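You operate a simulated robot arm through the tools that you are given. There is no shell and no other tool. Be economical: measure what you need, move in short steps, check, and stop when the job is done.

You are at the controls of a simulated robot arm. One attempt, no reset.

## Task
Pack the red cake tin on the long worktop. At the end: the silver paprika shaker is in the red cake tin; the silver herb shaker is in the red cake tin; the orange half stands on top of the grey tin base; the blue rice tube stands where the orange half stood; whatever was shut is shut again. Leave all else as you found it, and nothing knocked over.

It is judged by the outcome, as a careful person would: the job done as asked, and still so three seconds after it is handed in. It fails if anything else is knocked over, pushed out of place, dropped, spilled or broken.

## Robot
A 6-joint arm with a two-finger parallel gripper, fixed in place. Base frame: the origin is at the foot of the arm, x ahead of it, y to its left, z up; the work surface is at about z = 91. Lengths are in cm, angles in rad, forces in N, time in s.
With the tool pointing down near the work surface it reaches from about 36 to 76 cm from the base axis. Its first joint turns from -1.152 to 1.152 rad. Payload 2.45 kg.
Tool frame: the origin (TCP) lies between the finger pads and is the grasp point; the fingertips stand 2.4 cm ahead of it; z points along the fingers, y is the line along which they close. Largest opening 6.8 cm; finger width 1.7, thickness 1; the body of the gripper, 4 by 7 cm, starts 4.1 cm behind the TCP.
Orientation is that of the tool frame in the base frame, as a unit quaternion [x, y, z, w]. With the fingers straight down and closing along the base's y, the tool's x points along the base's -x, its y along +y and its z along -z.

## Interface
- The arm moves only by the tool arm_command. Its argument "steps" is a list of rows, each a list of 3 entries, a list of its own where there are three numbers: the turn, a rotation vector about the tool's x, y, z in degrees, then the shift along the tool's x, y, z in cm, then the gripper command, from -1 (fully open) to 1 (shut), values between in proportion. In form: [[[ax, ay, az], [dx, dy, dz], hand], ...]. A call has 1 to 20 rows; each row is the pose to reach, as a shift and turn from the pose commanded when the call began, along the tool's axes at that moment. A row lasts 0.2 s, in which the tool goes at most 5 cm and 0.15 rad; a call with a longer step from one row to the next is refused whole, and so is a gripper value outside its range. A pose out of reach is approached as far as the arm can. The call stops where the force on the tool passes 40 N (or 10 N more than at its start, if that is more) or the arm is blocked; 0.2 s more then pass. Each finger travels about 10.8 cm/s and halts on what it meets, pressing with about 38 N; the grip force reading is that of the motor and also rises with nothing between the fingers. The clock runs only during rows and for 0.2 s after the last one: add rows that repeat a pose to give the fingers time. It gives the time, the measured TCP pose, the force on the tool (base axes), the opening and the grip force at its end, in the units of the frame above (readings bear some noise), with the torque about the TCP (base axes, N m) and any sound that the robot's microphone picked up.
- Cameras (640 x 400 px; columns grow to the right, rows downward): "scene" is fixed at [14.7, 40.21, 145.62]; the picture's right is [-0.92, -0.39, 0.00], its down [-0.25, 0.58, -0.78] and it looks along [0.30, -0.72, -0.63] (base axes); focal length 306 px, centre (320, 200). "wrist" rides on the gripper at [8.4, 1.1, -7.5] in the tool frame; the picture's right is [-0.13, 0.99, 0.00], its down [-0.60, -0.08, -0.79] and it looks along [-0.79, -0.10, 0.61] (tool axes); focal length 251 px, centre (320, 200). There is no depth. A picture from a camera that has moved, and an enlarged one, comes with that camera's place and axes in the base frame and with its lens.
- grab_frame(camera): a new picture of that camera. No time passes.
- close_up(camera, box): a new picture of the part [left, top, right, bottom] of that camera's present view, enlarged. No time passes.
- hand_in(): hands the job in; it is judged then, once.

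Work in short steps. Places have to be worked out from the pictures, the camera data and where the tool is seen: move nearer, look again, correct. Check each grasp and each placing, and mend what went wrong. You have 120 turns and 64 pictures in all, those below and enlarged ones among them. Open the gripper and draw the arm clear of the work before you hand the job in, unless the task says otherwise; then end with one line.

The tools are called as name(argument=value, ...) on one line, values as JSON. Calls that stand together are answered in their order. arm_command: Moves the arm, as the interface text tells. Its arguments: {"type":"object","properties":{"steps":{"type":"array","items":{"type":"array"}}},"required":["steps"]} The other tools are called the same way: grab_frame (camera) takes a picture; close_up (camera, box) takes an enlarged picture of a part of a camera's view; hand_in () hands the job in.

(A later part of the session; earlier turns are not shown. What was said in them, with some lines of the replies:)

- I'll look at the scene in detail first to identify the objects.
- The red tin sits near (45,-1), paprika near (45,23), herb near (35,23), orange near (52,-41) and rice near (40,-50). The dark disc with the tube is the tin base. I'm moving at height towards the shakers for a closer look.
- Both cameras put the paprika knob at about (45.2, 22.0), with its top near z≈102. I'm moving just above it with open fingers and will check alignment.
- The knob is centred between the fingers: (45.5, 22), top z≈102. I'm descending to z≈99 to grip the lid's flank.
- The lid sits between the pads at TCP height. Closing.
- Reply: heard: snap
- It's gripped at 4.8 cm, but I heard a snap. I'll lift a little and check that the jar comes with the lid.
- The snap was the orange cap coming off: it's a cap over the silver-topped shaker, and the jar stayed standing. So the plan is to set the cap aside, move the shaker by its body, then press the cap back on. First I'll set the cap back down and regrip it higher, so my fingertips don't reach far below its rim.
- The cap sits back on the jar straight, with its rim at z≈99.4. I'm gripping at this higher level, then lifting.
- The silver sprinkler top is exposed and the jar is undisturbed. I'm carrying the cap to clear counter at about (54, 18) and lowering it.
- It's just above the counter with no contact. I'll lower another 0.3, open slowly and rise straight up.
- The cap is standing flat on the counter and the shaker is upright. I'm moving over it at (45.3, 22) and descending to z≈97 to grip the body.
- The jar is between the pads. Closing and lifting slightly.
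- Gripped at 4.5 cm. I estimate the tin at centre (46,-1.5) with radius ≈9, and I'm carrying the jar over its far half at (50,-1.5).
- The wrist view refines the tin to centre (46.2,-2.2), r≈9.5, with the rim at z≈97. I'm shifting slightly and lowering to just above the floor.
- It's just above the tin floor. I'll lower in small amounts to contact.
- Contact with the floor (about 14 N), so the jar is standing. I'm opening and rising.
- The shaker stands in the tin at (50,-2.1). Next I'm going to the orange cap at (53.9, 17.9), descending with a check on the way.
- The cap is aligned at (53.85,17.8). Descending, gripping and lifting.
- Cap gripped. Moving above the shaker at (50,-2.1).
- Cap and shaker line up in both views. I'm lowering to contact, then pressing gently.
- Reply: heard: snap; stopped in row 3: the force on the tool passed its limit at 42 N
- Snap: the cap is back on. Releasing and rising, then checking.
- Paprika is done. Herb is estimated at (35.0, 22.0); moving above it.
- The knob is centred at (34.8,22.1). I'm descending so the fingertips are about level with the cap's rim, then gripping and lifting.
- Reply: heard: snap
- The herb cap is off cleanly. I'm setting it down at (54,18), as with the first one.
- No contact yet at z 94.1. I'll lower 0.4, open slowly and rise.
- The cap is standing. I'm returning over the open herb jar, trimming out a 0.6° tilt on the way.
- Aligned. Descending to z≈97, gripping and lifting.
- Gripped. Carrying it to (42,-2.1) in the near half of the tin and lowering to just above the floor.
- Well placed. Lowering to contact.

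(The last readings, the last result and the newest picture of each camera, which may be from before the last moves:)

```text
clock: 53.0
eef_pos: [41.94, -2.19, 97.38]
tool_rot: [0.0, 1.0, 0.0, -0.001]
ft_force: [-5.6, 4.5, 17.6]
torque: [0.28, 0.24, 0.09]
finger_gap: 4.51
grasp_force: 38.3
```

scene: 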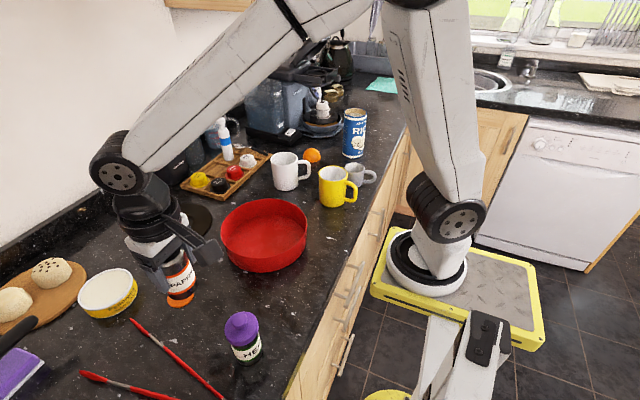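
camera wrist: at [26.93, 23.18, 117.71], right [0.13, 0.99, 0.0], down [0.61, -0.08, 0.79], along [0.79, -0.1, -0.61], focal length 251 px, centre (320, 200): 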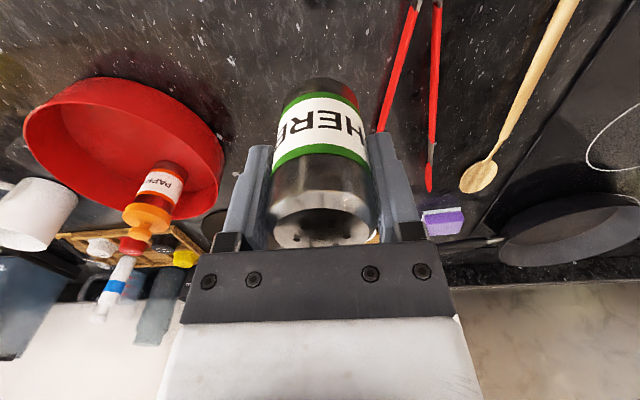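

Contact. I'm releasing, rising and going to hover over the herb cap.

arm_command(steps=[[[0, 0, 0], [0, 0, -0.1], 0.3], [[0, 0, 0], [0, 0, -0.1], -1], [[0, 0, 0], [0, 0, -0.1], -1], [[0, 0, 0], [0, 0, -4], -1], [[0, 0, 0], [0, 0, -8], -1], [[0, 0, 0], [0, 0, -12.5], -1], [[0, 0, 0], [-2, 4, -12.5], -1], [[0, 0, 0], [-4, 8, -12.5], -1], [[0, 0, 0], [-6.5, 12, -12.5], -1], [[0, 0, 0], [-9, 16, -12.5], -1], [[0, 0, 0], [-11.9, 20, -12.5], -1], [[0, 0, 0], [-11.9, 20, -8.5], -1], [[0, 0, 0], [-11.9, 20, -4.5], -1], [[0, 0, 0], [-11.9, 20, -1.5], -1], [[0, 0, 0], [-11.9, 20, -1.5], -1]])

grab_frame(camera="wrist")

close_up(camera="scene", box=[140, 160, 320, 300])

```text
clock: 56.2
eef_pos: [53.83, 17.67, 98.84]
tool_rot: [0.0, 1.0, 0.001, -0.001]
ft_force: [-0.6, 0.0, 0.3]
torque: [-0.02, 0.0, -0.02]
finger_gap: 6.8
grasp_force: 0.1
```

```text
27 pictures are left
camera wrist: at [45.51, 18.69, 106.37], right [0.13, 0.99, 0.0], down [0.61, -0.08, 0.79], along [0.79, -0.1, -0.61], focal length 251 px, centre (320, 200)
```

wrist: 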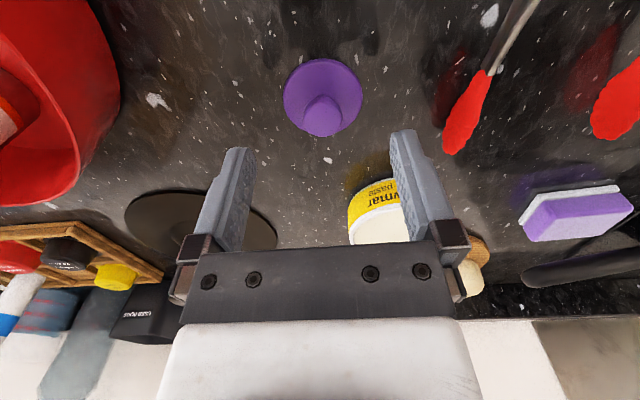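

```text
2.86 times, centred on (230, 230) of scene
camera zoom: at [14.7, 40.21, 145.62], right [-0.92, -0.39, 0.0], down [-0.25, 0.58, -0.78], along [0.3, -0.72, -0.63], focal length 875 px, centre (577, 114)
```

zoom: 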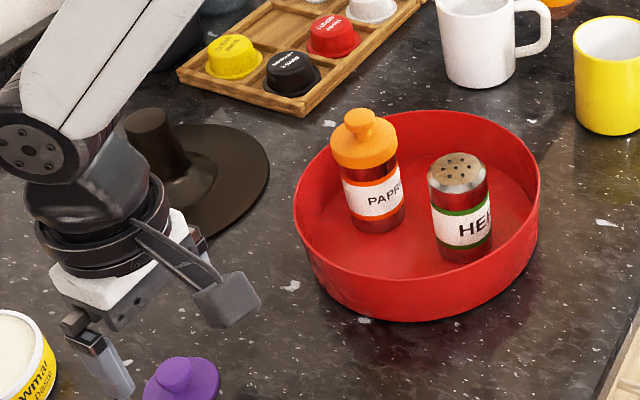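

The herb shaker stands well and the cap is aligned. I'm descending 5.2, gripping and lifting.

arm_command(steps=[[[0, 0, 0], [0, 0, 3], -1], [[0, 0, 0], [0, 0, 4.5], -1], [[0, 0, 0], [0, 0, 5.2], -1], [[0, 0, 0], [0, 0, 5.2], -1], [[0, 0, 0], [0, 0, 5.2], 0.3], [[0, 0, 0], [0, 0, 5.2], 1], [[0, 0, 0], [0, 0, 5.2], 1], [[0, 0, 0], [0, 0, 5.2], 1], [[0, 0, 0], [0, 0, 3], 1], [[0, 0, 0], [0, 0, -1], 1], [[0, 0, 0], [0, 0, -5], 1], [[0, 0, 0], [0, 0, -9], 1], [[0, 0, 0], [0, 0, -12], 1], [[0, 0, 0], [0, 0, -12], 1]])

```text
clock: 59.2
eef_pos: [54.3, 17.7, 110.72]
tool_rot: [0.0, 1.0, 0.0, -0.001]
ft_force: [-0.7, -0.8, -1.1]
torque: [0.02, 0.01, 0.01]
finger_gap: 4.62
grasp_force: 38.5
```

Cap gripped. Moving above the herb shaker at (42,-2.1).

arm_command(steps=[[[0, 0, 0], [2, -4, 0], 1], [[0, 0, 0], [4, -8, 0], 1], [[0, 0, 0], [6.5, -12, 0], 1], [[0, 0, 0], [9, -16, 0], 1], [[0, 0, 0], [11.9, -20, 0], 1], [[0, 0, 0], [11.9, -20, 3], 1], [[0, 0, 0], [11.9, -20, 6], 1], [[0, 0, 0], [11.9, -20, 7.7], 1], [[0, 0, 0], [11.9, -20, 7.7], 1]])

grab_frame(camera="wrist")

close_up(camera="scene", box=[180, 160, 320, 270])

```text
clock: 61.2
eef_pos: [41.83, -2.17, 102.97]
tool_rot: [0.0, 1.0, 0.0, 0.0]
ft_force: [0.0, -0.3, -0.7]
torque: [0.0, 0.01, -0.02]
finger_gap: 4.64
grasp_force: 38.2
```

```text
25 pictures are left
camera wrist: at [33.55, -1.28, 110.71], right [0.13, 0.99, 0.0], down [0.61, -0.08, 0.79], along [0.79, -0.1, -0.61], focal length 251 px, centre (320, 200)
```

wrist: 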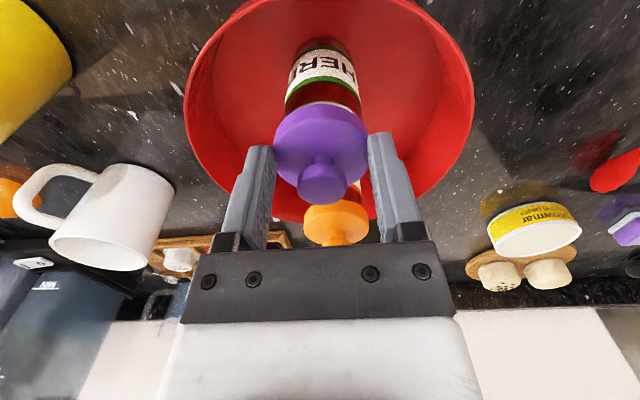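

```text
3.64 times, centred on (250, 215) of scene
camera zoom: at [14.7, 40.21, 145.62], right [-0.92, -0.39, 0.0], down [-0.25, 0.58, -0.78], along [0.3, -0.72, -0.63], focal length 1114 px, centre (574, 146)
```

zoom: 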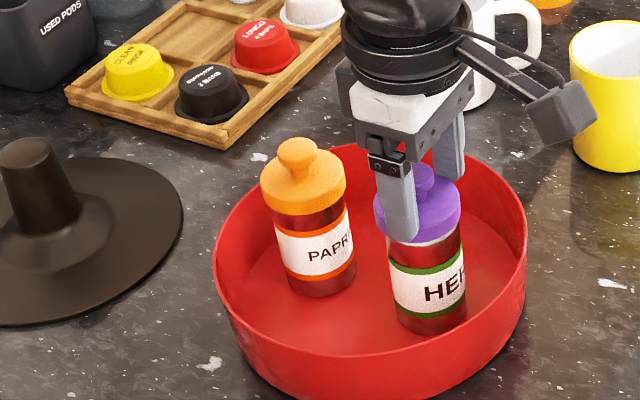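

Aligned. Pressing down in small steps until it snaps.

arm_command(steps=[[[0, 0, 0], [0, 0, 0.2], 1], [[0, 0, 0], [0, 0, 0.4], 1], [[0, 0, 0], [0, 0, 0.6], 1], [[0, 0, 0], [0, 0, 0.8], 1], [[0, 0, 0], [0, 0, 0.8], 1]])

```text
clock: 62.3
eef_pos: [42.13, -2.24, 102.47]
tool_rot: [0.0, 1.0, 0.0, 0.001]
ft_force: [-2.4, -0.3, 7.1]
torque: [0.02, -0.01, -0.03]
finger_gap: 4.76
grasp_force: 38.4
heard: snap
stopped in row 5: the force on the tool passed its limit at 42 N (the readings are from after the stop); the commanded pose is now the measured one
```

Snap: the herb cap is shut. I'm releasing, rising and going to look at the orange from around (44,-32,118).

arm_command(steps=[[[0, 0, 0], [0, 0, 0], 0.3], [[0, 0, 0], [0, 0, 0], -1], [[0, 0, 0], [0, 0, 0], -1], [[0, 0, 0], [0, 0, -3], -1], [[0, 0, 0], [0, 0, -7], -1], [[0, 0, 0], [0, 0, -11], -1], [[0, 0, 0], [0, 0, -15.5], -1], [[0, 0, 0], [0, -4.5, -15.5], -1], [[0, 0, 0], [0, -9, -15.5], -1], [[0, 0, 0], [0, -13.5, -15.5], -1], [[0, 0, 0], [-1, -18, -15.5], -1], [[0, 0, 0], [-2, -22.5, -15.5], -1], [[0, 0, 0], [-2, -27, -15.5], -1], [[0, 0, 0], [-2, -30, -15.5], -1], [[0, 0, 0], [-2, -30, -15.5], -1]])

grab_frame(camera="wrist")

grab_frame(camera="scene")

```text
clock: 65.5
eef_pos: [43.91, -32.05, 118.29]
tool_rot: [0.0, 1.0, 0.0, 0.0]
ft_force: [0.3, -0.2, 0.8]
torque: [0.0, -0.03, 0.0]
finger_gap: 6.81
grasp_force: 0.1
```

```text
23 pictures are left
camera wrist: at [35.57, -31.13, 125.87], right [0.13, 0.99, 0.0], down [0.6, -0.08, 0.79], along [0.79, -0.1, -0.61], focal length 251 px, centre (320, 200)
```

wrist: 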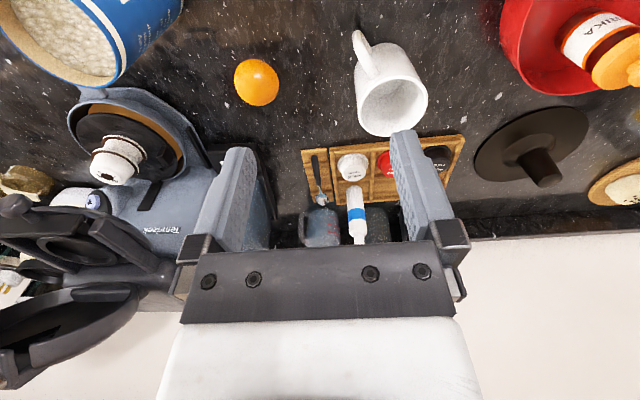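

```text
22 pictures are left
```

scene: 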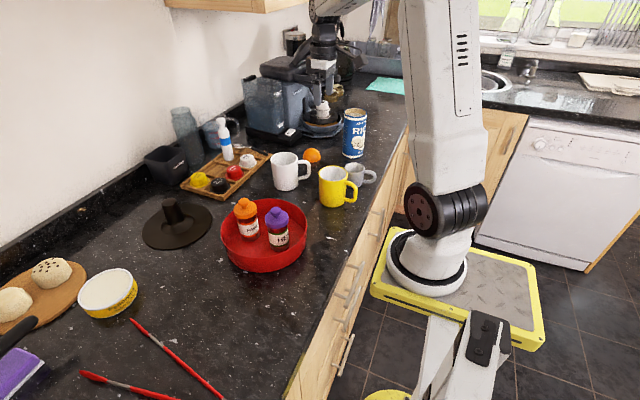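

Both shakers are capped in the tin. The orange half is at about (51.5,-41.6) with diameter ≈6; moving above it.

arm_command(steps=[[[0, 0, 0], [-3, -3.5, 0], -1], [[0, 0, 0], [-6, -7, 0], -1], [[0, 0, 0], [-7.6, -9.55, 2], -1], [[0, 0, 0], [-7.6, -9.55, 6], -1], [[0, 0, 0], [-7.6, -9.55, 10], -1], [[0, 0, 0], [-7.6, -9.55, 14], -1], [[0, 0, 0], [-7.6, -9.55, 17.5], -1], [[0, 0, 0], [-7.6, -9.55, 17.5], -1]])

grab_frame(camera="wrist")

close_up(camera="scene", box=[250, 80, 410, 220])

```text
clock: 67.3
eef_pos: [51.26, -41.57, 100.1]
tool_rot: [0.0, 1.0, -0.001, 0.0]
ft_force: [-0.2, -0.3, 0.3]
torque: [0.01, 0.01, 0.02]
finger_gap: 6.8
grasp_force: 0.1
```

```text
21 pictures are left
camera wrist: at [42.87, -40.58, 107.69], right [0.13, 0.99, 0.0], down [0.6, -0.08, 0.79], along [0.79, -0.1, -0.61], focal length 251 px, centre (320, 200)
```

wrist: 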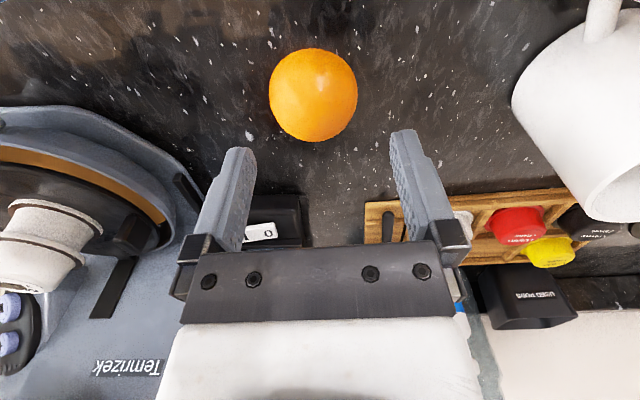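

```text
2.86 times, centred on (330, 150) of scene
camera zoom: at [14.7, 40.21, 145.62], right [-0.92, -0.39, 0.0], down [-0.25, 0.58, -0.78], along [0.3, -0.72, -0.63], focal length 875 px, centre (291, 343)
```

zoom: 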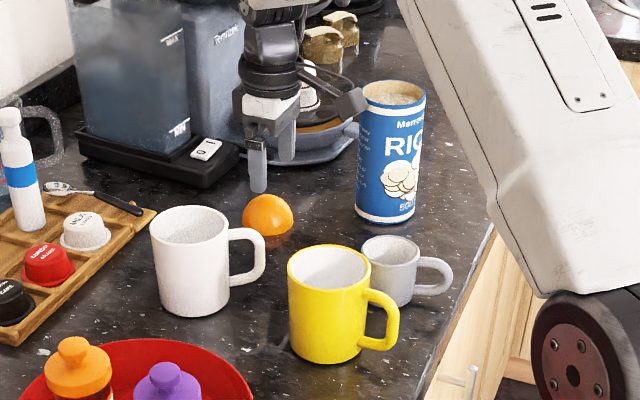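

The orange is slightly to the -y side of the fingers' midline (centre ≈(51.3,-42.0)). I'm shifting -0.35 in y and descending so the tips end just above the counter.

arm_command(steps=[[[0, 0, 0], [0, -0.35, 1], -1], [[0, 0, 0], [0, -0.35, 3], -1], [[0, 0, 0], [0, -0.35, 5], -1], [[0, 0, 0], [0, -0.35, 6], -1], [[0, 0, 0], [0, -0.35, 6], -1]])

grab_frame(camera="wrist")

```text
clock: 68.5
eef_pos: [51.62, -42.05, 94.47]
tool_rot: [0.0, 1.0, 0.0, 0.0]
ft_force: [0.5, -0.1, 0.3]
torque: [-0.02, 0.04, 0.0]
finger_gap: 6.78
grasp_force: 0.1
```

```text
19 pictures are left
camera wrist: at [43.22, -41.04, 102.11], right [0.13, 0.99, 0.0], down [0.6, -0.08, 0.79], along [0.79, -0.1, -0.61], focal length 251 px, centre (320, 200)
```

wrist: 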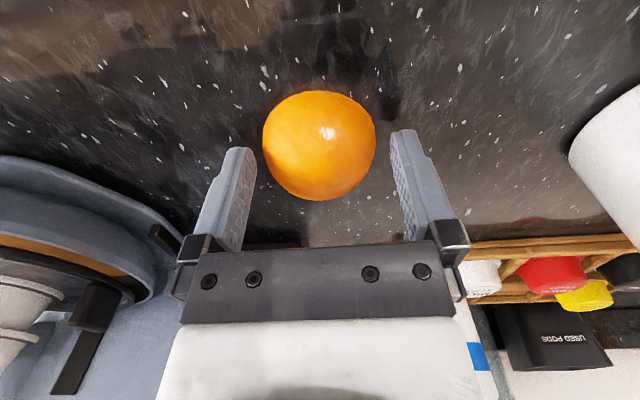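

The orange is centred between the pads. Lowering another 0.5 and closing.

arm_command(steps=[[[0, 0, 0], [0, 0, 0.5], -1], [[0, 0, 0], [0, 0, 0.5], -1], [[0, 0, 0], [0, 0, 0.5], 0], [[0, 0, 0], [0, 0, 0.5], 1], [[0, 0, 0], [0, 0, 0.5], 1], [[0, 0, 0], [0, 0, 0.5], 1]])

```text
clock: 69.9
eef_pos: [51.57, -42.12, 94.07]
tool_rot: [0.0, 1.0, -0.001, 0.001]
ft_force: [1.0, -1.9, 1.9]
torque: [-0.13, 0.0, 0.01]
finger_gap: 5.84
grasp_force: 38.3
```

Gripped at 5.84 cm; I'll record the orange's spot as (51.5,-42.1). I'm lifting to z≈112 and carrying it to approach the tin base (disc centre ≈(70,2), tube top z≈98.6).

arm_command(steps=[[[0, 0, 0], [0, 0, -1], 1], [[0, 0, 0], [0, 0, -4], 1], [[0, 0, 0], [0, 0, -8], 1], [[0, 0, 0], [0, 0, -12], 1], [[0, 0, 0], [0, 0, -16], 1], [[0, 0, 0], [0, 3, -18], 1], [[0, 0, 0], [0, 7.5, -18], 1], [[0, 0, 0], [0, 12, -18], 1], [[0, 0, 0], [0, 16.5, -18], 1], [[0, 0, 0], [-1, 21, -18], 1], [[0, 0, 0], [-2, 25.5, -18], 1], [[0, 0, 0], [-3, 30, -18], 1], [[0, 0, 0], [-5, 34, -18], 1], [[0, 0, 0], [-7, 38, -18], 1], [[0, 0, 0], [-9, 42, -18], 1], [[0, 0, 0], [-9, 44, -18], 1], [[0, 0, 0], [-9, 44, -18], 1]])

grab_frame(camera="wrist")

close_up(camera="scene", box=[110, 150, 270, 270])

```text
clock: 73.5
eef_pos: [60.6, 1.74, 111.88]
tool_rot: [0.0, 1.0, 0.001, -0.001]
ft_force: [0.2, 0.4, -0.4]
torque: [-0.01, 0.0, 0.0]
finger_gap: 5.87
grasp_force: 37.8
```

```text
18 pictures are left
camera wrist: at [52.18, 2.73, 119.54], right [0.13, 0.99, 0.0], down [0.6, -0.08, 0.79], along [0.79, -0.1, -0.61], focal length 251 px, centre (320, 200)
```

wrist: 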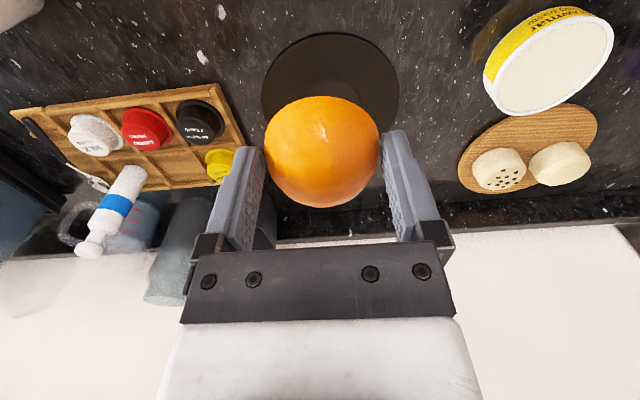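

```text
3.33 times, centred on (190, 210) of scene
camera zoom: at [14.7, 40.21, 145.62], right [-0.92, -0.39, 0.0], down [-0.25, 0.58, -0.78], along [0.3, -0.72, -0.63], focal length 1021 px, centre (753, 167)
```

zoom: 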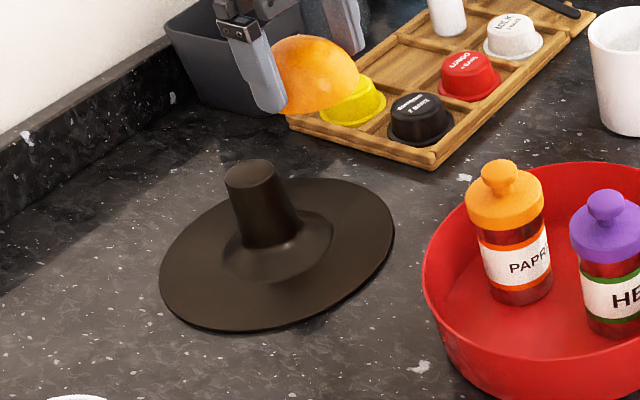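

The orange half's flat face is level. The tube top is at ≈(69.7,2.0), z≈99. Moving above it and lowering partway.

arm_command(steps=[[[0, 0, 0], [-4, 0.1, 0], 1], [[0, 0, 0], [-8, 0.2, 0], 1], [[0, 0, 0], [-9.2, 0.25, 2], 1], [[0, 0, 0], [-9.2, 0.25, 5], 1], [[0, 0, 0], [-9.2, 0.25, 7.5], 1], [[0, 0, 0], [-9.2, 0.25, 7.5], 1]])

grab_frame(camera="wrist")

close_up(camera="scene", box=[110, 150, 270, 270])

```text
clock: 74.9
eef_pos: [69.73, 2.16, 104.53]
tool_rot: [0.0, 1.0, 0.0, -0.001]
ft_force: [-1.0, -0.2, -0.9]
torque: [-0.02, 0.02, 0.01]
finger_gap: 5.85
grasp_force: 38.3
```

```text
16 pictures are left
camera wrist: at [61.28, 3.09, 112.16], right [0.13, 0.99, 0.0], down [0.6, -0.08, 0.79], along [0.79, -0.1, -0.61], focal length 251 px, centre (320, 200)
```

wrist: 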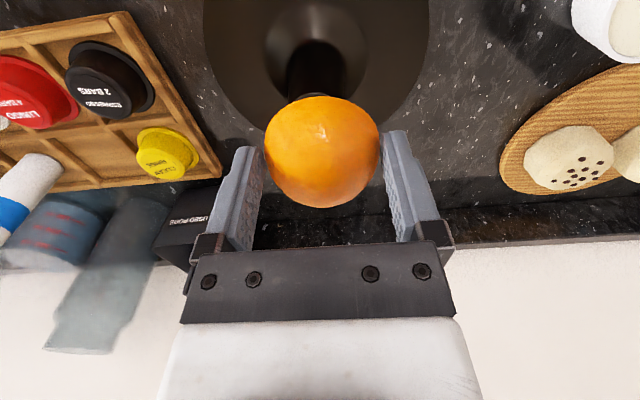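

```text
3.33 times, centred on (190, 210) of scene
camera zoom: at [14.7, 40.21, 145.62], right [-0.92, -0.39, 0.0], down [-0.25, 0.58, -0.78], along [0.3, -0.72, -0.63], focal length 1021 px, centre (753, 167)
```

zoom: 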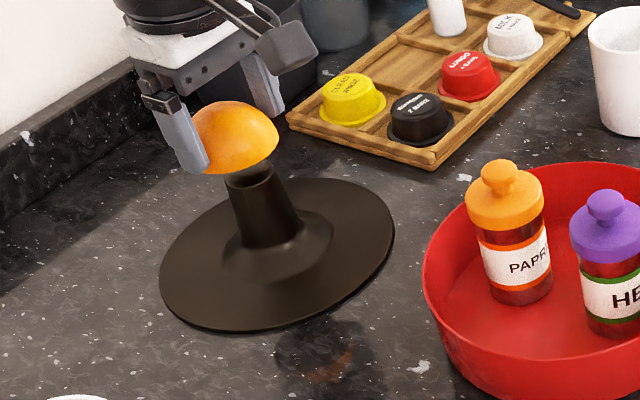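

The orange is nearly over the tube; it needs about +0.3 in x and -0.25 in y. I'm adjusting and lowering to near contact.

arm_command(steps=[[[0, 0, 0], [-0.3, -0.25, 0], 1], [[0, 0, 0], [-0.3, -0.25, 1], 1], [[0, 0, 0], [-0.3, -0.25, 1.8], 1], [[0, 0, 0], [-0.3, -0.25, 1.8], 1]])

close_up(camera="scene", box=[130, 160, 230, 240])

```text
clock: 75.9
eef_pos: [70.1, 1.85, 102.74]
tool_rot: [0.001, 1.0, -0.001, 0.0]
ft_force: [0.1, 1.4, -0.2]
torque: [0.0, 0.02, -0.04]
finger_gap: 5.86
grasp_force: 37.9
```

```text
5.00 times, centred on (180, 200) of scene
camera zoom: at [14.7, 40.21, 145.62], right [-0.92, -0.39, 0.0], down [-0.25, 0.58, -0.78], along [0.3, -0.72, -0.63], focal length 1532 px, centre (1020, 200)
```

zoom: 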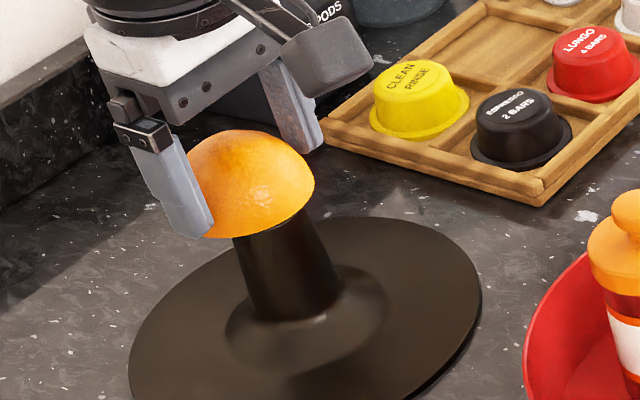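

It's close, about 0.25 cm too far to image-left. Trimming and lowering in small steps to contact.

arm_command(steps=[[[0, 0, 0], [0.2, -0.1, 0.2], 1], [[0, 0, 0], [0.2, -0.1, 0.4], 1], [[0, 0, 0], [0.2, -0.1, 0.4], 1]])

```text
clock: 76.7
eef_pos: [69.76, 1.84, 102.25]
tool_rot: [0.0, 1.0, 0.001, 0.0]
ft_force: [-0.4, 0.8, -0.6]
torque: [-0.01, 0.01, 0.02]
finger_gap: 5.84
grasp_force: 38.5
```

arm_command(steps=[[[0, 0, 0], [0, 0, 0.2], 1], [[0, 0, 0], [0, 0, 0.2], 1]])

close_up(camera="scene", box=[130, 160, 230, 240])

```text
clock: 77.3
eef_pos: [69.84, 1.86, 102.07]
tool_rot: [0.001, 1.0, 0.0, 0.0]
ft_force: [-0.2, -0.9, -1.3]
torque: [-0.01, -0.01, 0.02]
finger_gap: 5.86
grasp_force: 37.7
```

```text
5.00 times, centred on (180, 200) of scene
camera zoom: at [14.7, 40.21, 145.62], right [-0.92, -0.39, 0.0], down [-0.25, 0.58, -0.78], along [0.3, -0.72, -0.63], focal length 1532 px, centre (1020, 200)
```

zoom: 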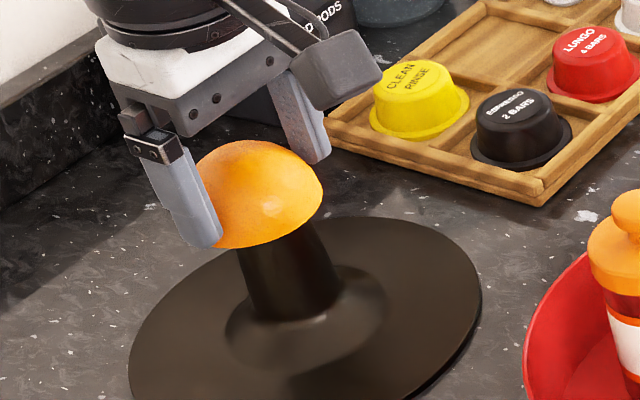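

arm_command(steps=[[[0, 0, 0], [0, 0, 0.2], 1], [[0, 0, 0], [0, 0, 0.2], 1]])

```text
clock: 77.9
eef_pos: [69.91, 1.65, 101.9]
tool_rot: [0.0, 1.0, -0.001, 0.0]
ft_force: [0.3, 0.4, -0.4]
torque: [0.0, 0.04, -0.03]
finger_gap: 5.87
grasp_force: 38.2
```

arm_command(steps=[[[0, 0, 0], [0, 0, 0.2], 1], [[0, 0, 0], [0, 0, 0.2], 1]])

```text
clock: 78.5
eef_pos: [69.84, 1.63, 101.65]
tool_rot: [0.0, 1.0, 0.0, 0.0]
ft_force: [-0.9, -0.4, -0.8]
torque: [0.05, -0.02, -0.03]
finger_gap: 5.88
grasp_force: 37.8
```

arm_command(steps=[[[0, 0, 0], [0, 0, 0.2], 1], [[0, 0, 0], [0, 0, 0.2], 1]])

close_up(camera="scene", box=[130, 160, 230, 240])

```text
clock: 79.1
eef_pos: [69.91, 1.62, 101.35]
tool_rot: [-0.001, 1.0, -0.001, -0.001]
ft_force: [-1.5, 0.0, -0.8]
torque: [-0.05, 0.03, -0.04]
finger_gap: 5.87
grasp_force: 38.0
```

```text
5.00 times, centred on (180, 200) of scene
camera zoom: at [14.7, 40.21, 145.62], right [-0.92, -0.39, 0.0], down [-0.25, 0.58, -0.78], along [0.3, -0.72, -0.63], focal length 1532 px, centre (1020, 200)
```

zoom: 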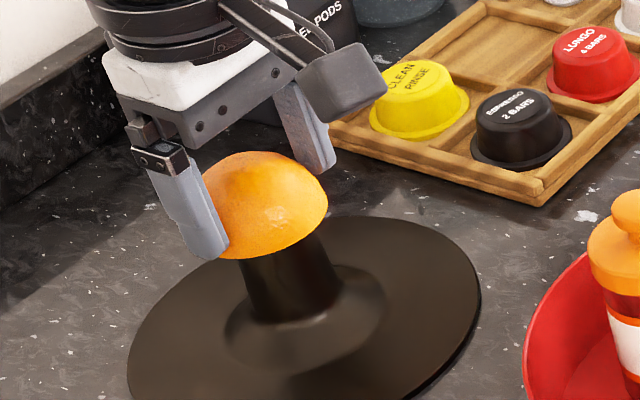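

arm_command(steps=[[[0, 0, 0], [0, 0, 0.2], 1], [[0, 0, 0], [0, 0, 0.2], 1]])

```text
clock: 79.7
eef_pos: [69.89, 1.8, 101.16]
tool_rot: [0.0, 1.0, -0.001, 0.0]
ft_force: [-1.2, -1.4, 0.7]
torque: [-0.05, 0.06, -0.03]
finger_gap: 5.87
grasp_force: 37.7
```

arm_command(steps=[[[0, 0, 0], [0, 0, 0.2], 1], [[0, 0, 0], [0, 0, 0.2], 1]])

```text
clock: 80.3
eef_pos: [69.76, 1.81, 100.97]
tool_rot: [0.0, 1.0, 0.001, 0.0]
ft_force: [-1.2, -0.9, 2.3]
torque: [0.0, 0.04, -0.05]
finger_gap: 5.86
grasp_force: 38.2
```

arm_command(steps=[[[0, 0, 0], [0, 0, 0.15], 1], [[0, 0, 0], [0, 0, 0.15], 1]])

grab_frame(camera="wrist")

```text
clock: 80.9
eef_pos: [69.76, 1.82, 100.83]
tool_rot: [0.001, 1.0, 0.0, 0.0]
ft_force: [-1.9, -1.2, 1.5]
torque: [-0.04, 0.04, -0.01]
finger_gap: 5.85
grasp_force: 37.9
```

```text
11 pictures are left
camera wrist: at [61.48, 2.8, 108.42], right [0.13, 0.99, 0.0], down [0.6, -0.08, 0.79], along [0.79, -0.1, -0.61], focal length 251 px, centre (320, 200)
```

wrist: 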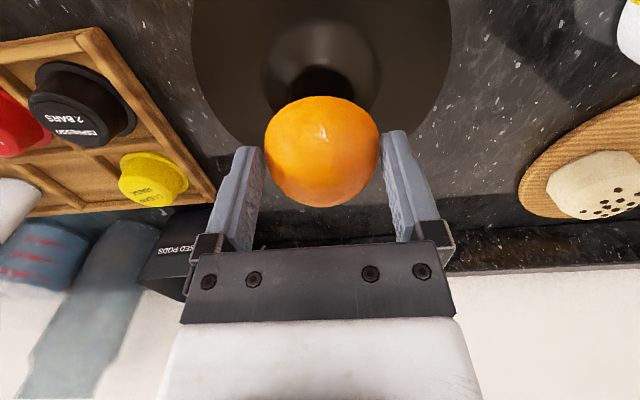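

close_up(camera="scene", box=[145, 170, 205, 220])

```text
8.00 times, centred on (175, 195) of scene
camera zoom: at [14.69, 40.21, 145.63], right [-0.92, -0.39, 0.0], down [-0.25, 0.58, -0.78], along [0.3, -0.72, -0.63], focal length 2451 px, centre (1480, 240)
```

zoom: 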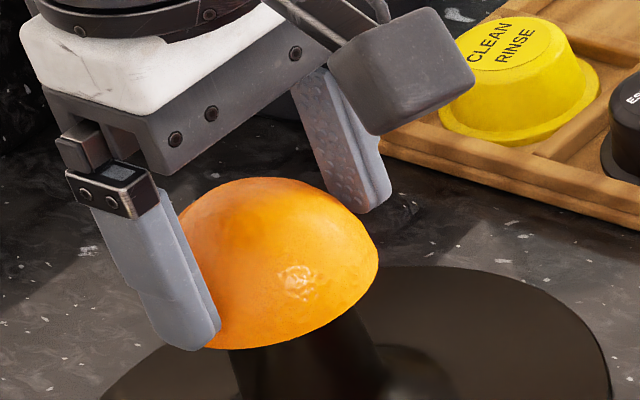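

The wrist view says the orange is over the tube; forces are still only about 2 N. I'll take one more small step and read.

arm_command(steps=[[[0, 0, 0], [0, 0, 0.15], 1], [[0, 0, 0], [0, 0, 0.15], 1], [[0, 0, 0], [0, 0, 0.15], 1]])

```text
clock: 81.7
eef_pos: [69.8, 1.82, 100.76]
tool_rot: [0.0, 1.0, -0.002, 0.001]
ft_force: [-2.1, -1.4, 3.6]
torque: [-0.04, 0.05, -0.02]
finger_gap: 5.88
grasp_force: 37.7
```

Force is rising slowly with a sideways part, so the orange may be off-centre on the tube. My rays, taken at the lower contact height, put the tube about 0.6 further in +x and 0.3 in -y. I'll lift, shift and retry.

arm_command(steps=[[[0, 0, 0], [0, 0, -0.8], 1], [[0, 0, 0], [-0.6, -0.3, -0.8], 1], [[0, 0, 0], [-0.6, -0.3, -0.4], 1], [[0, 0, 0], [-0.6, -0.3, 0], 1], [[0, 0, 0], [-0.6, -0.3, 0], 1]])

close_up(camera="scene", box=[125, 170, 225, 250])

```text
clock: 82.9
eef_pos: [70.41, 1.48, 100.85]
tool_rot: [0.0, 1.0, 0.0, 0.0]
ft_force: [0.4, -0.3, -0.1]
torque: [0.01, 0.01, -0.03]
finger_gap: 5.86
grasp_force: 38.0
```

```text
5.00 times, centred on (175, 210) of scene
camera zoom: at [14.7, 40.21, 145.62], right [-0.92, -0.39, 0.0], down [-0.25, 0.58, -0.78], along [0.3, -0.72, -0.63], focal length 1532 px, centre (1045, 150)
```

zoom: 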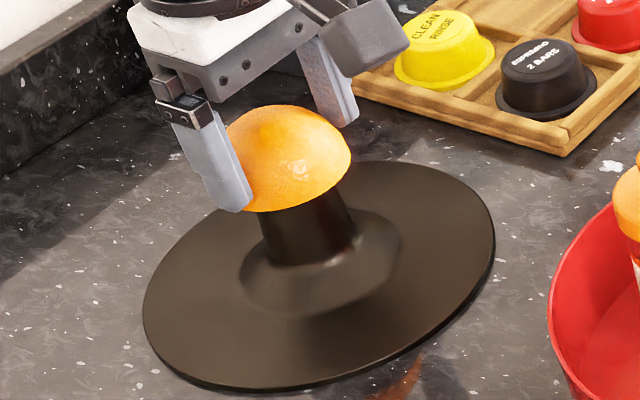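

The forces are now near zero, but the disc moved ≈0.5 cm with my shift. That suggests the tube top is nested inside the underside of the orange rather than against a flat face. I'll continue down gently until there's firm support.

arm_command(steps=[[[0, 0, 0], [0, 0, 0.2], 1], [[0, 0, 0], [0, 0, 0.4], 1], [[0, 0, 0], [0, 0, 0.4], 1]])

```text
clock: 83.7
eef_pos: [70.62, 1.6, 100.62]
tool_rot: [0.0, 1.0, 0.001, 0.002]
ft_force: [-10.9, -0.1, 30.1]
torque: [0.0, 0.15, 0.05]
finger_gap: 5.85
grasp_force: 38.6
```

Firm support at 30 N, with the centre of pressure only ≈0.6 cm from the orange's centre. I'll ease off and open the fingers just slightly, so they still bracket the orange, then look.

arm_command(steps=[[[0, 0, 0], [0, 0, -0.3], 1], [[0, 0, 0], [0, 0, -0.3], -0.8], [[0, 0, 0], [0, 0, -0.3], -0.82], [[0, 0, 0], [0, 0, -0.3], -0.82]])

close_up(camera="scene", box=[125, 170, 225, 250])

```text
clock: 84.7
eef_pos: [70.45, 1.52, 100.7]
tool_rot: [0.0, 1.0, 0.0, 0.0]
ft_force: [-1.3, -1.1, 0.2]
torque: [0.04, 0.0, 0.01]
finger_gap: 6.18
grasp_force: 0.0
```

```text
5.00 times, centred on (175, 210) of scene
camera zoom: at [14.7, 40.21, 145.62], right [-0.92, -0.39, 0.0], down [-0.25, 0.58, -0.78], along [0.3, -0.72, -0.63], focal length 1532 px, centre (1045, 150)
```

zoom: 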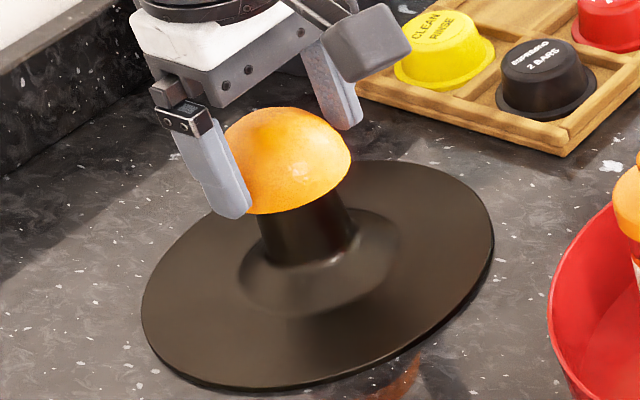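

The orange sits level on the tube with the fingers loose. Opening fully and rising straight up.

arm_command(steps=[[[0, 0, 0], [0, 0, 0], -1], [[0, 0, 0], [0, 0, 0], -1], [[0, 0, 0], [0, 0, -1], -1], [[0, 0, 0], [0, 0, -3], -1], [[0, 0, 0], [0, 0, -7], -1], [[0, 0, 0], [0, 0, -12], -1], [[0, 0, 0], [4, -2, -17], -1], [[0, 0, 0], [8, -5, -17], -1], [[0, 0, 0], [8, -5, -17], -1]])

grab_frame(camera="scene")

```text
refused: row 7 steps farther than a row can; nothing moved
```

```text
7 pictures are left
```

scene: 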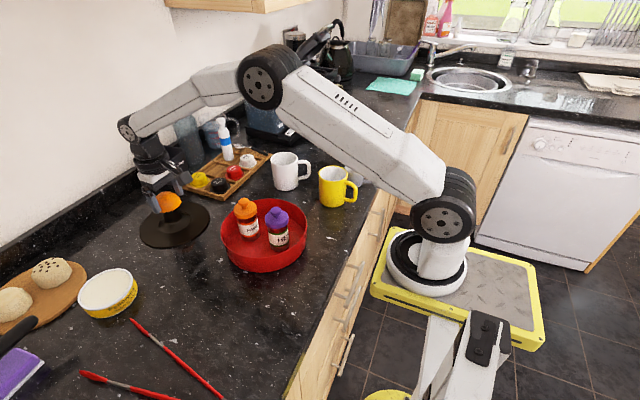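

I'll redo that with legal step sizes.

arm_command(steps=[[[0, 0, 0], [0, 0, 0], -1], [[0, 0, 0], [0, 0, 0], -1], [[0, 0, 0], [0, 0, -1], -1], [[0, 0, 0], [0, 0, -3], -1], [[0, 0, 0], [0, 0, -7], -1], [[0, 0, 0], [0, 0, -11], -1], [[0, 0, 0], [0, 0, -15], -1], [[0, 0, 0], [0, 0, -19], -1], [[0, 0, 0], [4, -2, -19], -1], [[0, 0, 0], [8, -4, -19], -1], [[0, 0, 0], [12, -6, -19], -1], [[0, 0, 0], [16, -8, -19], -1], [[0, 0, 0], [16, -8, -19], -1]])

```text
clock: 87.5
eef_pos: [54.6, -6.78, 119.65]
tool_rot: [0.0, 1.0, 0.0, -0.001]
ft_force: [-0.2, 0.2, 0.1]
torque: [-0.03, -0.01, 0.0]
finger_gap: 6.8
grasp_force: 0.1
```

Now moving to a viewpoint over the rice tube, at about (40,-45,120).

arm_command(steps=[[[0, 0, 0], [2, -4, 0], -1], [[0, 0, 0], [4, -8, 0], -1], [[0, 0, 0], [6, -12, 0], -1], [[0, 0, 0], [8, -16, 0], -1], [[0, 0, 0], [10, -20, 0], -1], [[0, 0, 0], [11.5, -24, 0], -1], [[0, 0, 0], [13, -28, 0], -1], [[0, 0, 0], [14.5, -32, 0], -1], [[0, 0, 0], [14.5, -36, 0], -1], [[0, 0, 0], [14.5, -38, 0], -1], [[0, 0, 0], [14.5, -38, 0], -1]])

grab_frame(camera="wrist")

close_up(camera="scene", box=[130, 110, 400, 280])

```text
clock: 89.9
eef_pos: [39.79, -44.57, 119.43]
tool_rot: [0.0, 1.0, 0.0, 0.001]
ft_force: [-0.7, -0.1, 0.4]
torque: [0.01, -0.01, 0.01]
finger_gap: 6.81
grasp_force: 0.0
```

```text
6 pictures are left
camera wrist: at [31.51, -43.49, 127.04], right [0.13, 0.99, 0.0], down [0.6, -0.08, 0.79], along [0.79, -0.1, -0.61], focal length 251 px, centre (320, 200)
```

wrist: 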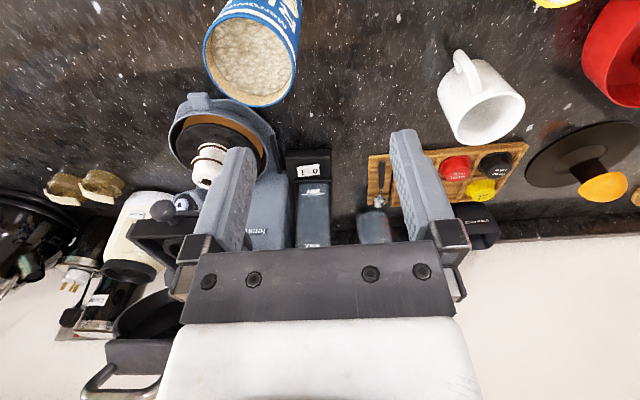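

```text
2.35 times, centred on (265, 195) of scene
camera zoom: at [14.7, 40.21, 145.62], right [-0.92, -0.39, 0.0], down [-0.25, 0.58, -0.78], along [0.3, -0.72, -0.63], focal length 721 px, centre (449, 212)
```

zoom: 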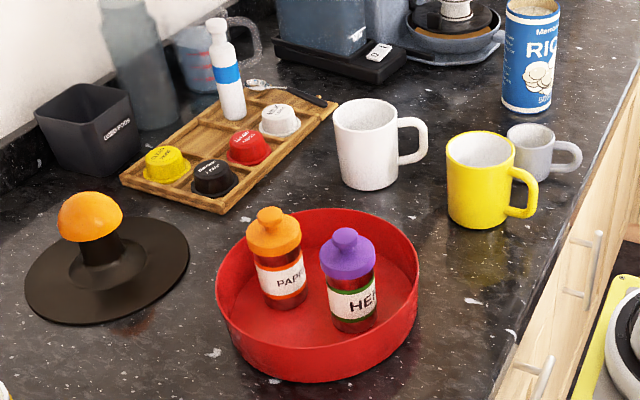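

The orange stands steadily on the tin base. The rice tube is ≈7.5 cm wide at (39.9,-50.1) and full of rice, so it's too wide to grip. I'll slide it upright instead, pushing low with a tilted, partly open pair of fingers as a cradle. First I tilt the tool 28° and go behind it at height.

arm_command(steps=[[[0, -7, 0], [2, -1.5, 0], -0.53], [[0, -14, 0], [4, -3, 0], -0.53], [[0, -21, 0], [6, -4.5, 0], -0.53], [[0, -28, 0], [7.3, -5.5, 0], -0.53], [[0, -28, 0], [7.3, -5.5, 0], -0.53], [[0, -28, 0], [7.3, -5.5, 0], -0.53]])

```text
clock: 91.3
eef_pos: [41.9, -45.62, 119.84]
tool_rot: [-0.001, 0.97, 0.0, 0.242]
ft_force: [0.5, -0.1, -0.4]
torque: [-0.03, -0.02, 0.0]
finger_gap: 5.22
grasp_force: 0.2
out of reach, approached as far as the arm can: row 2, 3, 4, 5, 6
```

The tilted pose behind the tube is out of reach, so I need to reconsider. I'll measure the tube's width precisely before choosing.

close_up(camera="scene", box=[305, 100, 401, 160])

```text
6.67 times, centred on (353, 130) of scene
camera zoom: at [14.7, 40.21, 145.62], right [-0.92, -0.39, 0.0], down [-0.25, 0.58, -0.78], along [0.3, -0.72, -0.63], focal length 2042 px, centre (100, 667)
```

zoom: 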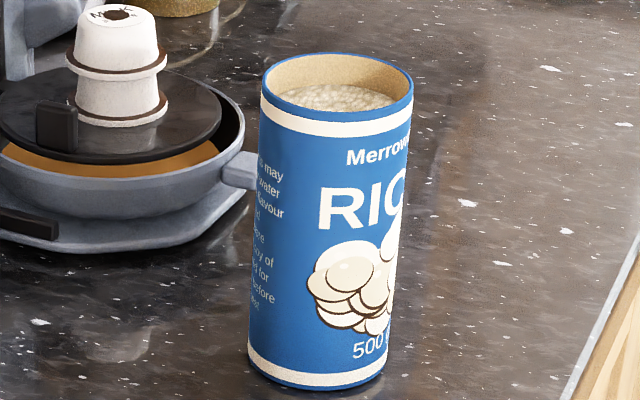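

Measured: the tube is ≈7.2 cm wide, too wide to span. But the rice lies about 1.6 cm below the rim, so I can pinch the near (+y) wall with one finger inside, above the rice. I'll straighten the tool first.

arm_command(steps=[[[0, 7, 0], [0, 0, 0], -0.53], [[0, 14, 0], [0, 0, 0], -0.53], [[0, 21, 0], [0, 0, 0], -0.53], [[0, 28, 0], [0, 0, 0], -0.53], [[0, 28, 0], [0, 0, 0], -0.53], [[0, 28, 0], [0, 0, 0], -0.53]])

```text
clock: 92.7
eef_pos: [42.14, -45.11, 119.88]
tool_rot: [0.0, 1.0, -0.001, 0.0]
ft_force: [0.0, 0.2, 0.1]
torque: [0.03, -0.04, 0.0]
finger_gap: 5.2
grasp_force: 0.1
```

Upright again. I put the tube's centre at (40.1,-50.1), rim z≈106, so its +y wall is at y≈-46.5. I'm moving above that wall with a ~4 cm opening and looking.

arm_command(steps=[[[0, 0, 0], [1.9, -1.1, 0], -0.2], [[0, 0, 0], [1.9, -1.1, 3], -0.2], [[0, 0, 0], [1.9, -1.1, 6], -0.2], [[0, 0, 0], [1.9, -1.1, 7.5], -0.2], [[0, 0, 0], [1.9, -1.1, 7.5], -0.2]])

grab_frame(camera="wrist")

```text
clock: 93.9
eef_pos: [40.16, -46.04, 112.52]
tool_rot: [0.0, 1.0, 0.0, 0.0]
ft_force: [-0.2, -1.2, 0.5]
torque: [0.01, 0.05, 0.01]
finger_gap: 4.09
grasp_force: 0.0
```

```text
3 pictures are left
camera wrist: at [31.83, -45.04, 120.1], right [0.13, 0.99, 0.0], down [0.6, -0.08, 0.79], along [0.79, -0.1, -0.61], focal length 251 px, centre (320, 200)
```

wrist: 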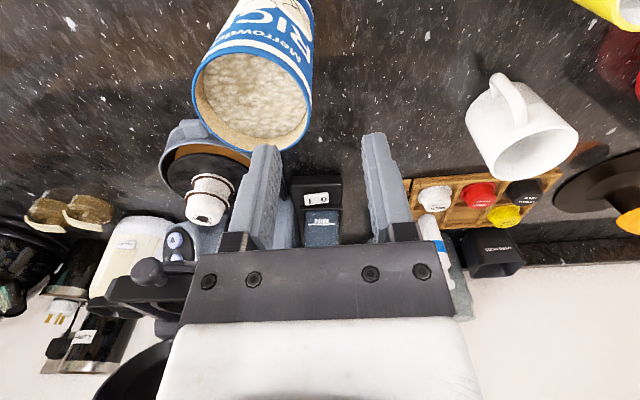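

The +y wall is at (39.6,-46.4) and the rim at z≈106.1. I'm trimming and lowering so one finger goes inside, about 1 cm below the rim.

arm_command(steps=[[[0, 0, 0], [0.4, -0.25, 1], -0.2], [[0, 0, 0], [0.4, -0.25, 3], -0.2], [[0, 0, 0], [0.4, -0.25, 4], -0.2], [[0, 0, 0], [0.4, -0.25, 5], -0.2], [[0, 0, 0], [0.4, -0.25, 5], -0.2]])

```text
clock: 95.1
eef_pos: [40.06, -46.47, 107.46]
tool_rot: [-0.001, 1.0, -0.001, 0.0]
ft_force: [0.1, -0.4, 0.9]
torque: [0.0, 0.01, -0.01]
finger_gap: 4.09
grasp_force: 0.0
```

No contact yet. I'll go 0.3 lower, then close gradually on the wall.

arm_command(steps=[[[0, 0, 0], [0, 0, 0.3], -0.2], [[0, 0, 0], [0, 0, 0.3], 0.2], [[0, 0, 0], [0, 0, 0.3], 0.5], [[0, 0, 0], [0, 0, 0.3], 0.7], [[0, 0, 0], [0, 0, 0.3], 0.85], [[0, 0, 0], [0, 0, 0.3], 1], [[0, 0, 0], [0, 0, 0.3], 1], [[0, 0, 0], [0, 0, 0.3], 1]])

```text
clock: 96.9
eef_pos: [40.08, -46.47, 107.25]
tool_rot: [0.0, 1.0, -0.001, 0.001]
ft_force: [0.0, -2.9, 0.0]
torque: [-0.16, 0.03, -0.02]
finger_gap: 0.76
grasp_force: 29.6
```

arm_command(steps=[[[0, 0, 0], [0, 0, 0], 1], [[0, 0, 0], [0, 0, 0], 1]])

```text
clock: 97.5
eef_pos: [39.91, -46.42, 107.23]
tool_rot: [0.0, 1.0, -0.001, -0.001]
ft_force: [0.5, -1.6, 0.4]
torque: [-0.21, 0.0, -0.02]
finger_gap: 0.73
grasp_force: 29.1
```

Holding the wall with a 0.73 cm gap. Lifting gently and reading the load.

arm_command(steps=[[[0, 0, 0], [0, 0, -0.3], 1], [[0, 0, 0], [0, 0, -0.6], 1], [[0, 0, 0], [0, 0, -1], 1], [[0, 0, 0], [0, 0, -1.5], 1], [[0, 0, 0], [0, 0, -1.5], 1]])

close_up(camera="scene", box=[273, 80, 433, 180])

```text
clock: 98.7
eef_pos: [39.79, -46.33, 108.65]
tool_rot: [-0.001, 1.0, 0.0, 0.0]
ft_force: [0.4, 0.1, -4.4]
torque: [0.13, 0.0, 0.02]
finger_gap: 0.72
grasp_force: 29.6
```

```text
4.00 times, centred on (353, 130) of scene
camera zoom: at [14.71, 40.21, 145.63], right [-0.92, -0.39, 0.0], down [-0.25, 0.58, -0.78], along [0.3, -0.72, -0.63], focal length 1225 px, centre (188, 480)
```

zoom: 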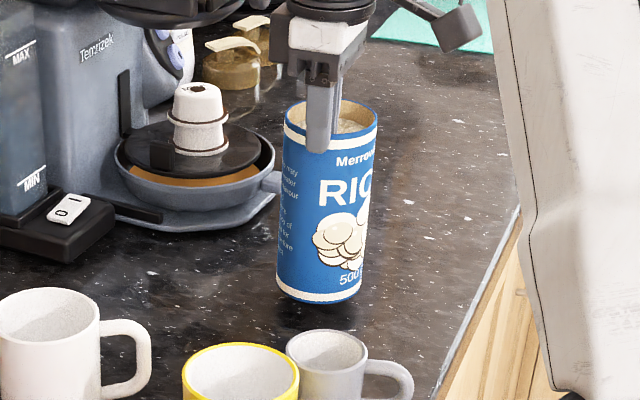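

The tube hangs upright (≈4.5 N). I'm carrying it slowly by (+11.6, +7.7) to the orange's old spot.

arm_command(steps=[[[0, 0, 0], [-0.5, 0.3, 0], 1], [[0, 0, 0], [-1.5, 1, 0], 1], [[0, 0, 0], [-3, 2, 0], 1], [[0, 0, 0], [-4.5, 3, 0], 1], [[0, 0, 0], [-6, 4, 0], 1], [[0, 0, 0], [-7.5, 5, 0], 1], [[0, 0, 0], [-9, 6, 0], 1], [[0, 0, 0], [-10.3, 6.9, 0], 1], [[0, 0, 0], [-11.2, 7.5, 0], 1], [[0, 0, 0], [-11.6, 7.7, 0], 1], [[0, 0, 0], [-11.6, 7.7, 0], 1], [[0, 0, 0], [-11.6, 7.7, 0.8], 1], [[0, 0, 0], [-11.6, 7.7, 1.1], 1], [[0, 0, 0], [-11.6, 7.7, 1.1], 1]])

```text
clock: 101.7
eef_pos: [51.47, -38.75, 107.56]
tool_rot: [0.0, 1.0, 0.001, 0.001]
ft_force: [-0.1, 0.5, -4.3]
torque: [0.14, 0.0, 0.01]
finger_gap: 0.72
grasp_force: 29.3
```

Still carrying the full weight. Lowering in small steps to contact.

arm_command(steps=[[[0, 0, 0], [0, 0, 0.15], 1], [[0, 0, 0], [0, 0, 0.3], 1], [[0, 0, 0], [0, 0, 0.3], 1]])

```text
clock: 102.5
eef_pos: [51.37, -38.64, 107.29]
tool_rot: [0.0, 1.0, 0.0, 0.001]
ft_force: [0.6, 0.0, -4.3]
torque: [0.13, -0.01, 0.0]
finger_gap: 0.73
grasp_force: 29.4
```

arm_command(steps=[[[0, 0, 0], [0, 0, 0.1], 1], [[0, 0, 0], [0, 0, 0.1], 1]])

```text
clock: 103.1
eef_pos: [51.54, -38.7, 107.28]
tool_rot: [0.0, 1.0, -0.001, 0.001]
ft_force: [-2.1, 1.9, 4.2]
torque: [0.04, 0.52, -0.11]
finger_gap: 0.7
grasp_force: 29.5
```

On the counter now. I'm opening gradually to ~4 cm so the inner finger stays clear of the far wall, then rising.

arm_command(steps=[[[0, 0, 0], [0, 0, -0.05], 1], [[0, 0, 0], [0, 0, -0.05], 0.7], [[0, 0, 0], [0, 0, -0.05], 0.4], [[0, 0, 0], [0, 0, -0.05], 0], [[0, 0, 0], [0, 0, -0.05], -0.1], [[0, 0, 0], [0, 0, -0.05], -0.1], [[0, 0, 0], [0, 0, -1], -0.1], [[0, 0, 0], [0, 0, -3], -0.1], [[0, 0, 0], [0, 0, -7], -0.1], [[0, 0, 0], [0, 0, -11], -0.1], [[0, 0, 0], [0, 0, -11], -1]])

```text
clock: 105.5
eef_pos: [51.75, -38.51, 118.29]
tool_rot: [0.0, 1.0, 0.001, -0.001]
ft_force: [0.2, 0.1, -0.3]
torque: [0.0, -0.01, -0.02]
finger_gap: 6.8
grasp_force: 0.2
```

Clear of the tube. I'm drawing the arm back to about its starting area, then taking a final look.

arm_command(steps=[[[0, 0, 0], [1.5, 4, 0], -1], [[0, 0, 0], [3, 8, 0], -1], [[0, 0, 0], [4.5, 12, 0], -1], [[0, 0, 0], [6, 16, 0], -1], [[0, 0, 0], [6.5, 20, 0], -1], [[0, 0, 0], [6.5, 22.5, 0], -1], [[0, 0, 0], [6.5, 22.5, 0], -1]])

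grab_frame(camera="scene")

```text
clock: 107.1
eef_pos: [44.91, -15.94, 117.97]
tool_rot: [0.0, 1.0, 0.0, 0.0]
ft_force: [0.4, -0.2, 0.5]
torque: [-0.02, 0.01, 0.01]
finger_gap: 6.8
grasp_force: 0.1
```

```text
1 pictures are left
```

scene: 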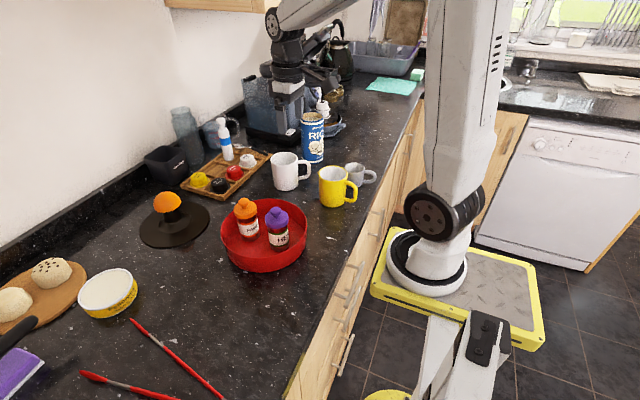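

The final view shows the rice tube upright on the orange's old spot, the orange on the tin base, and both capped shakers in the tin. Nothing else has been disturbed apart from the tin base having slid about half a centimetre. Handing in.

hand_in()

```text
The job is handed in.
```

The job is done and handed in: both shakers are in the red tin with their caps snapped back on, the orange half is on the tin base, and the rice tube stands where the orange was; the tin base slid about 0.5 cm when I placed the orange.
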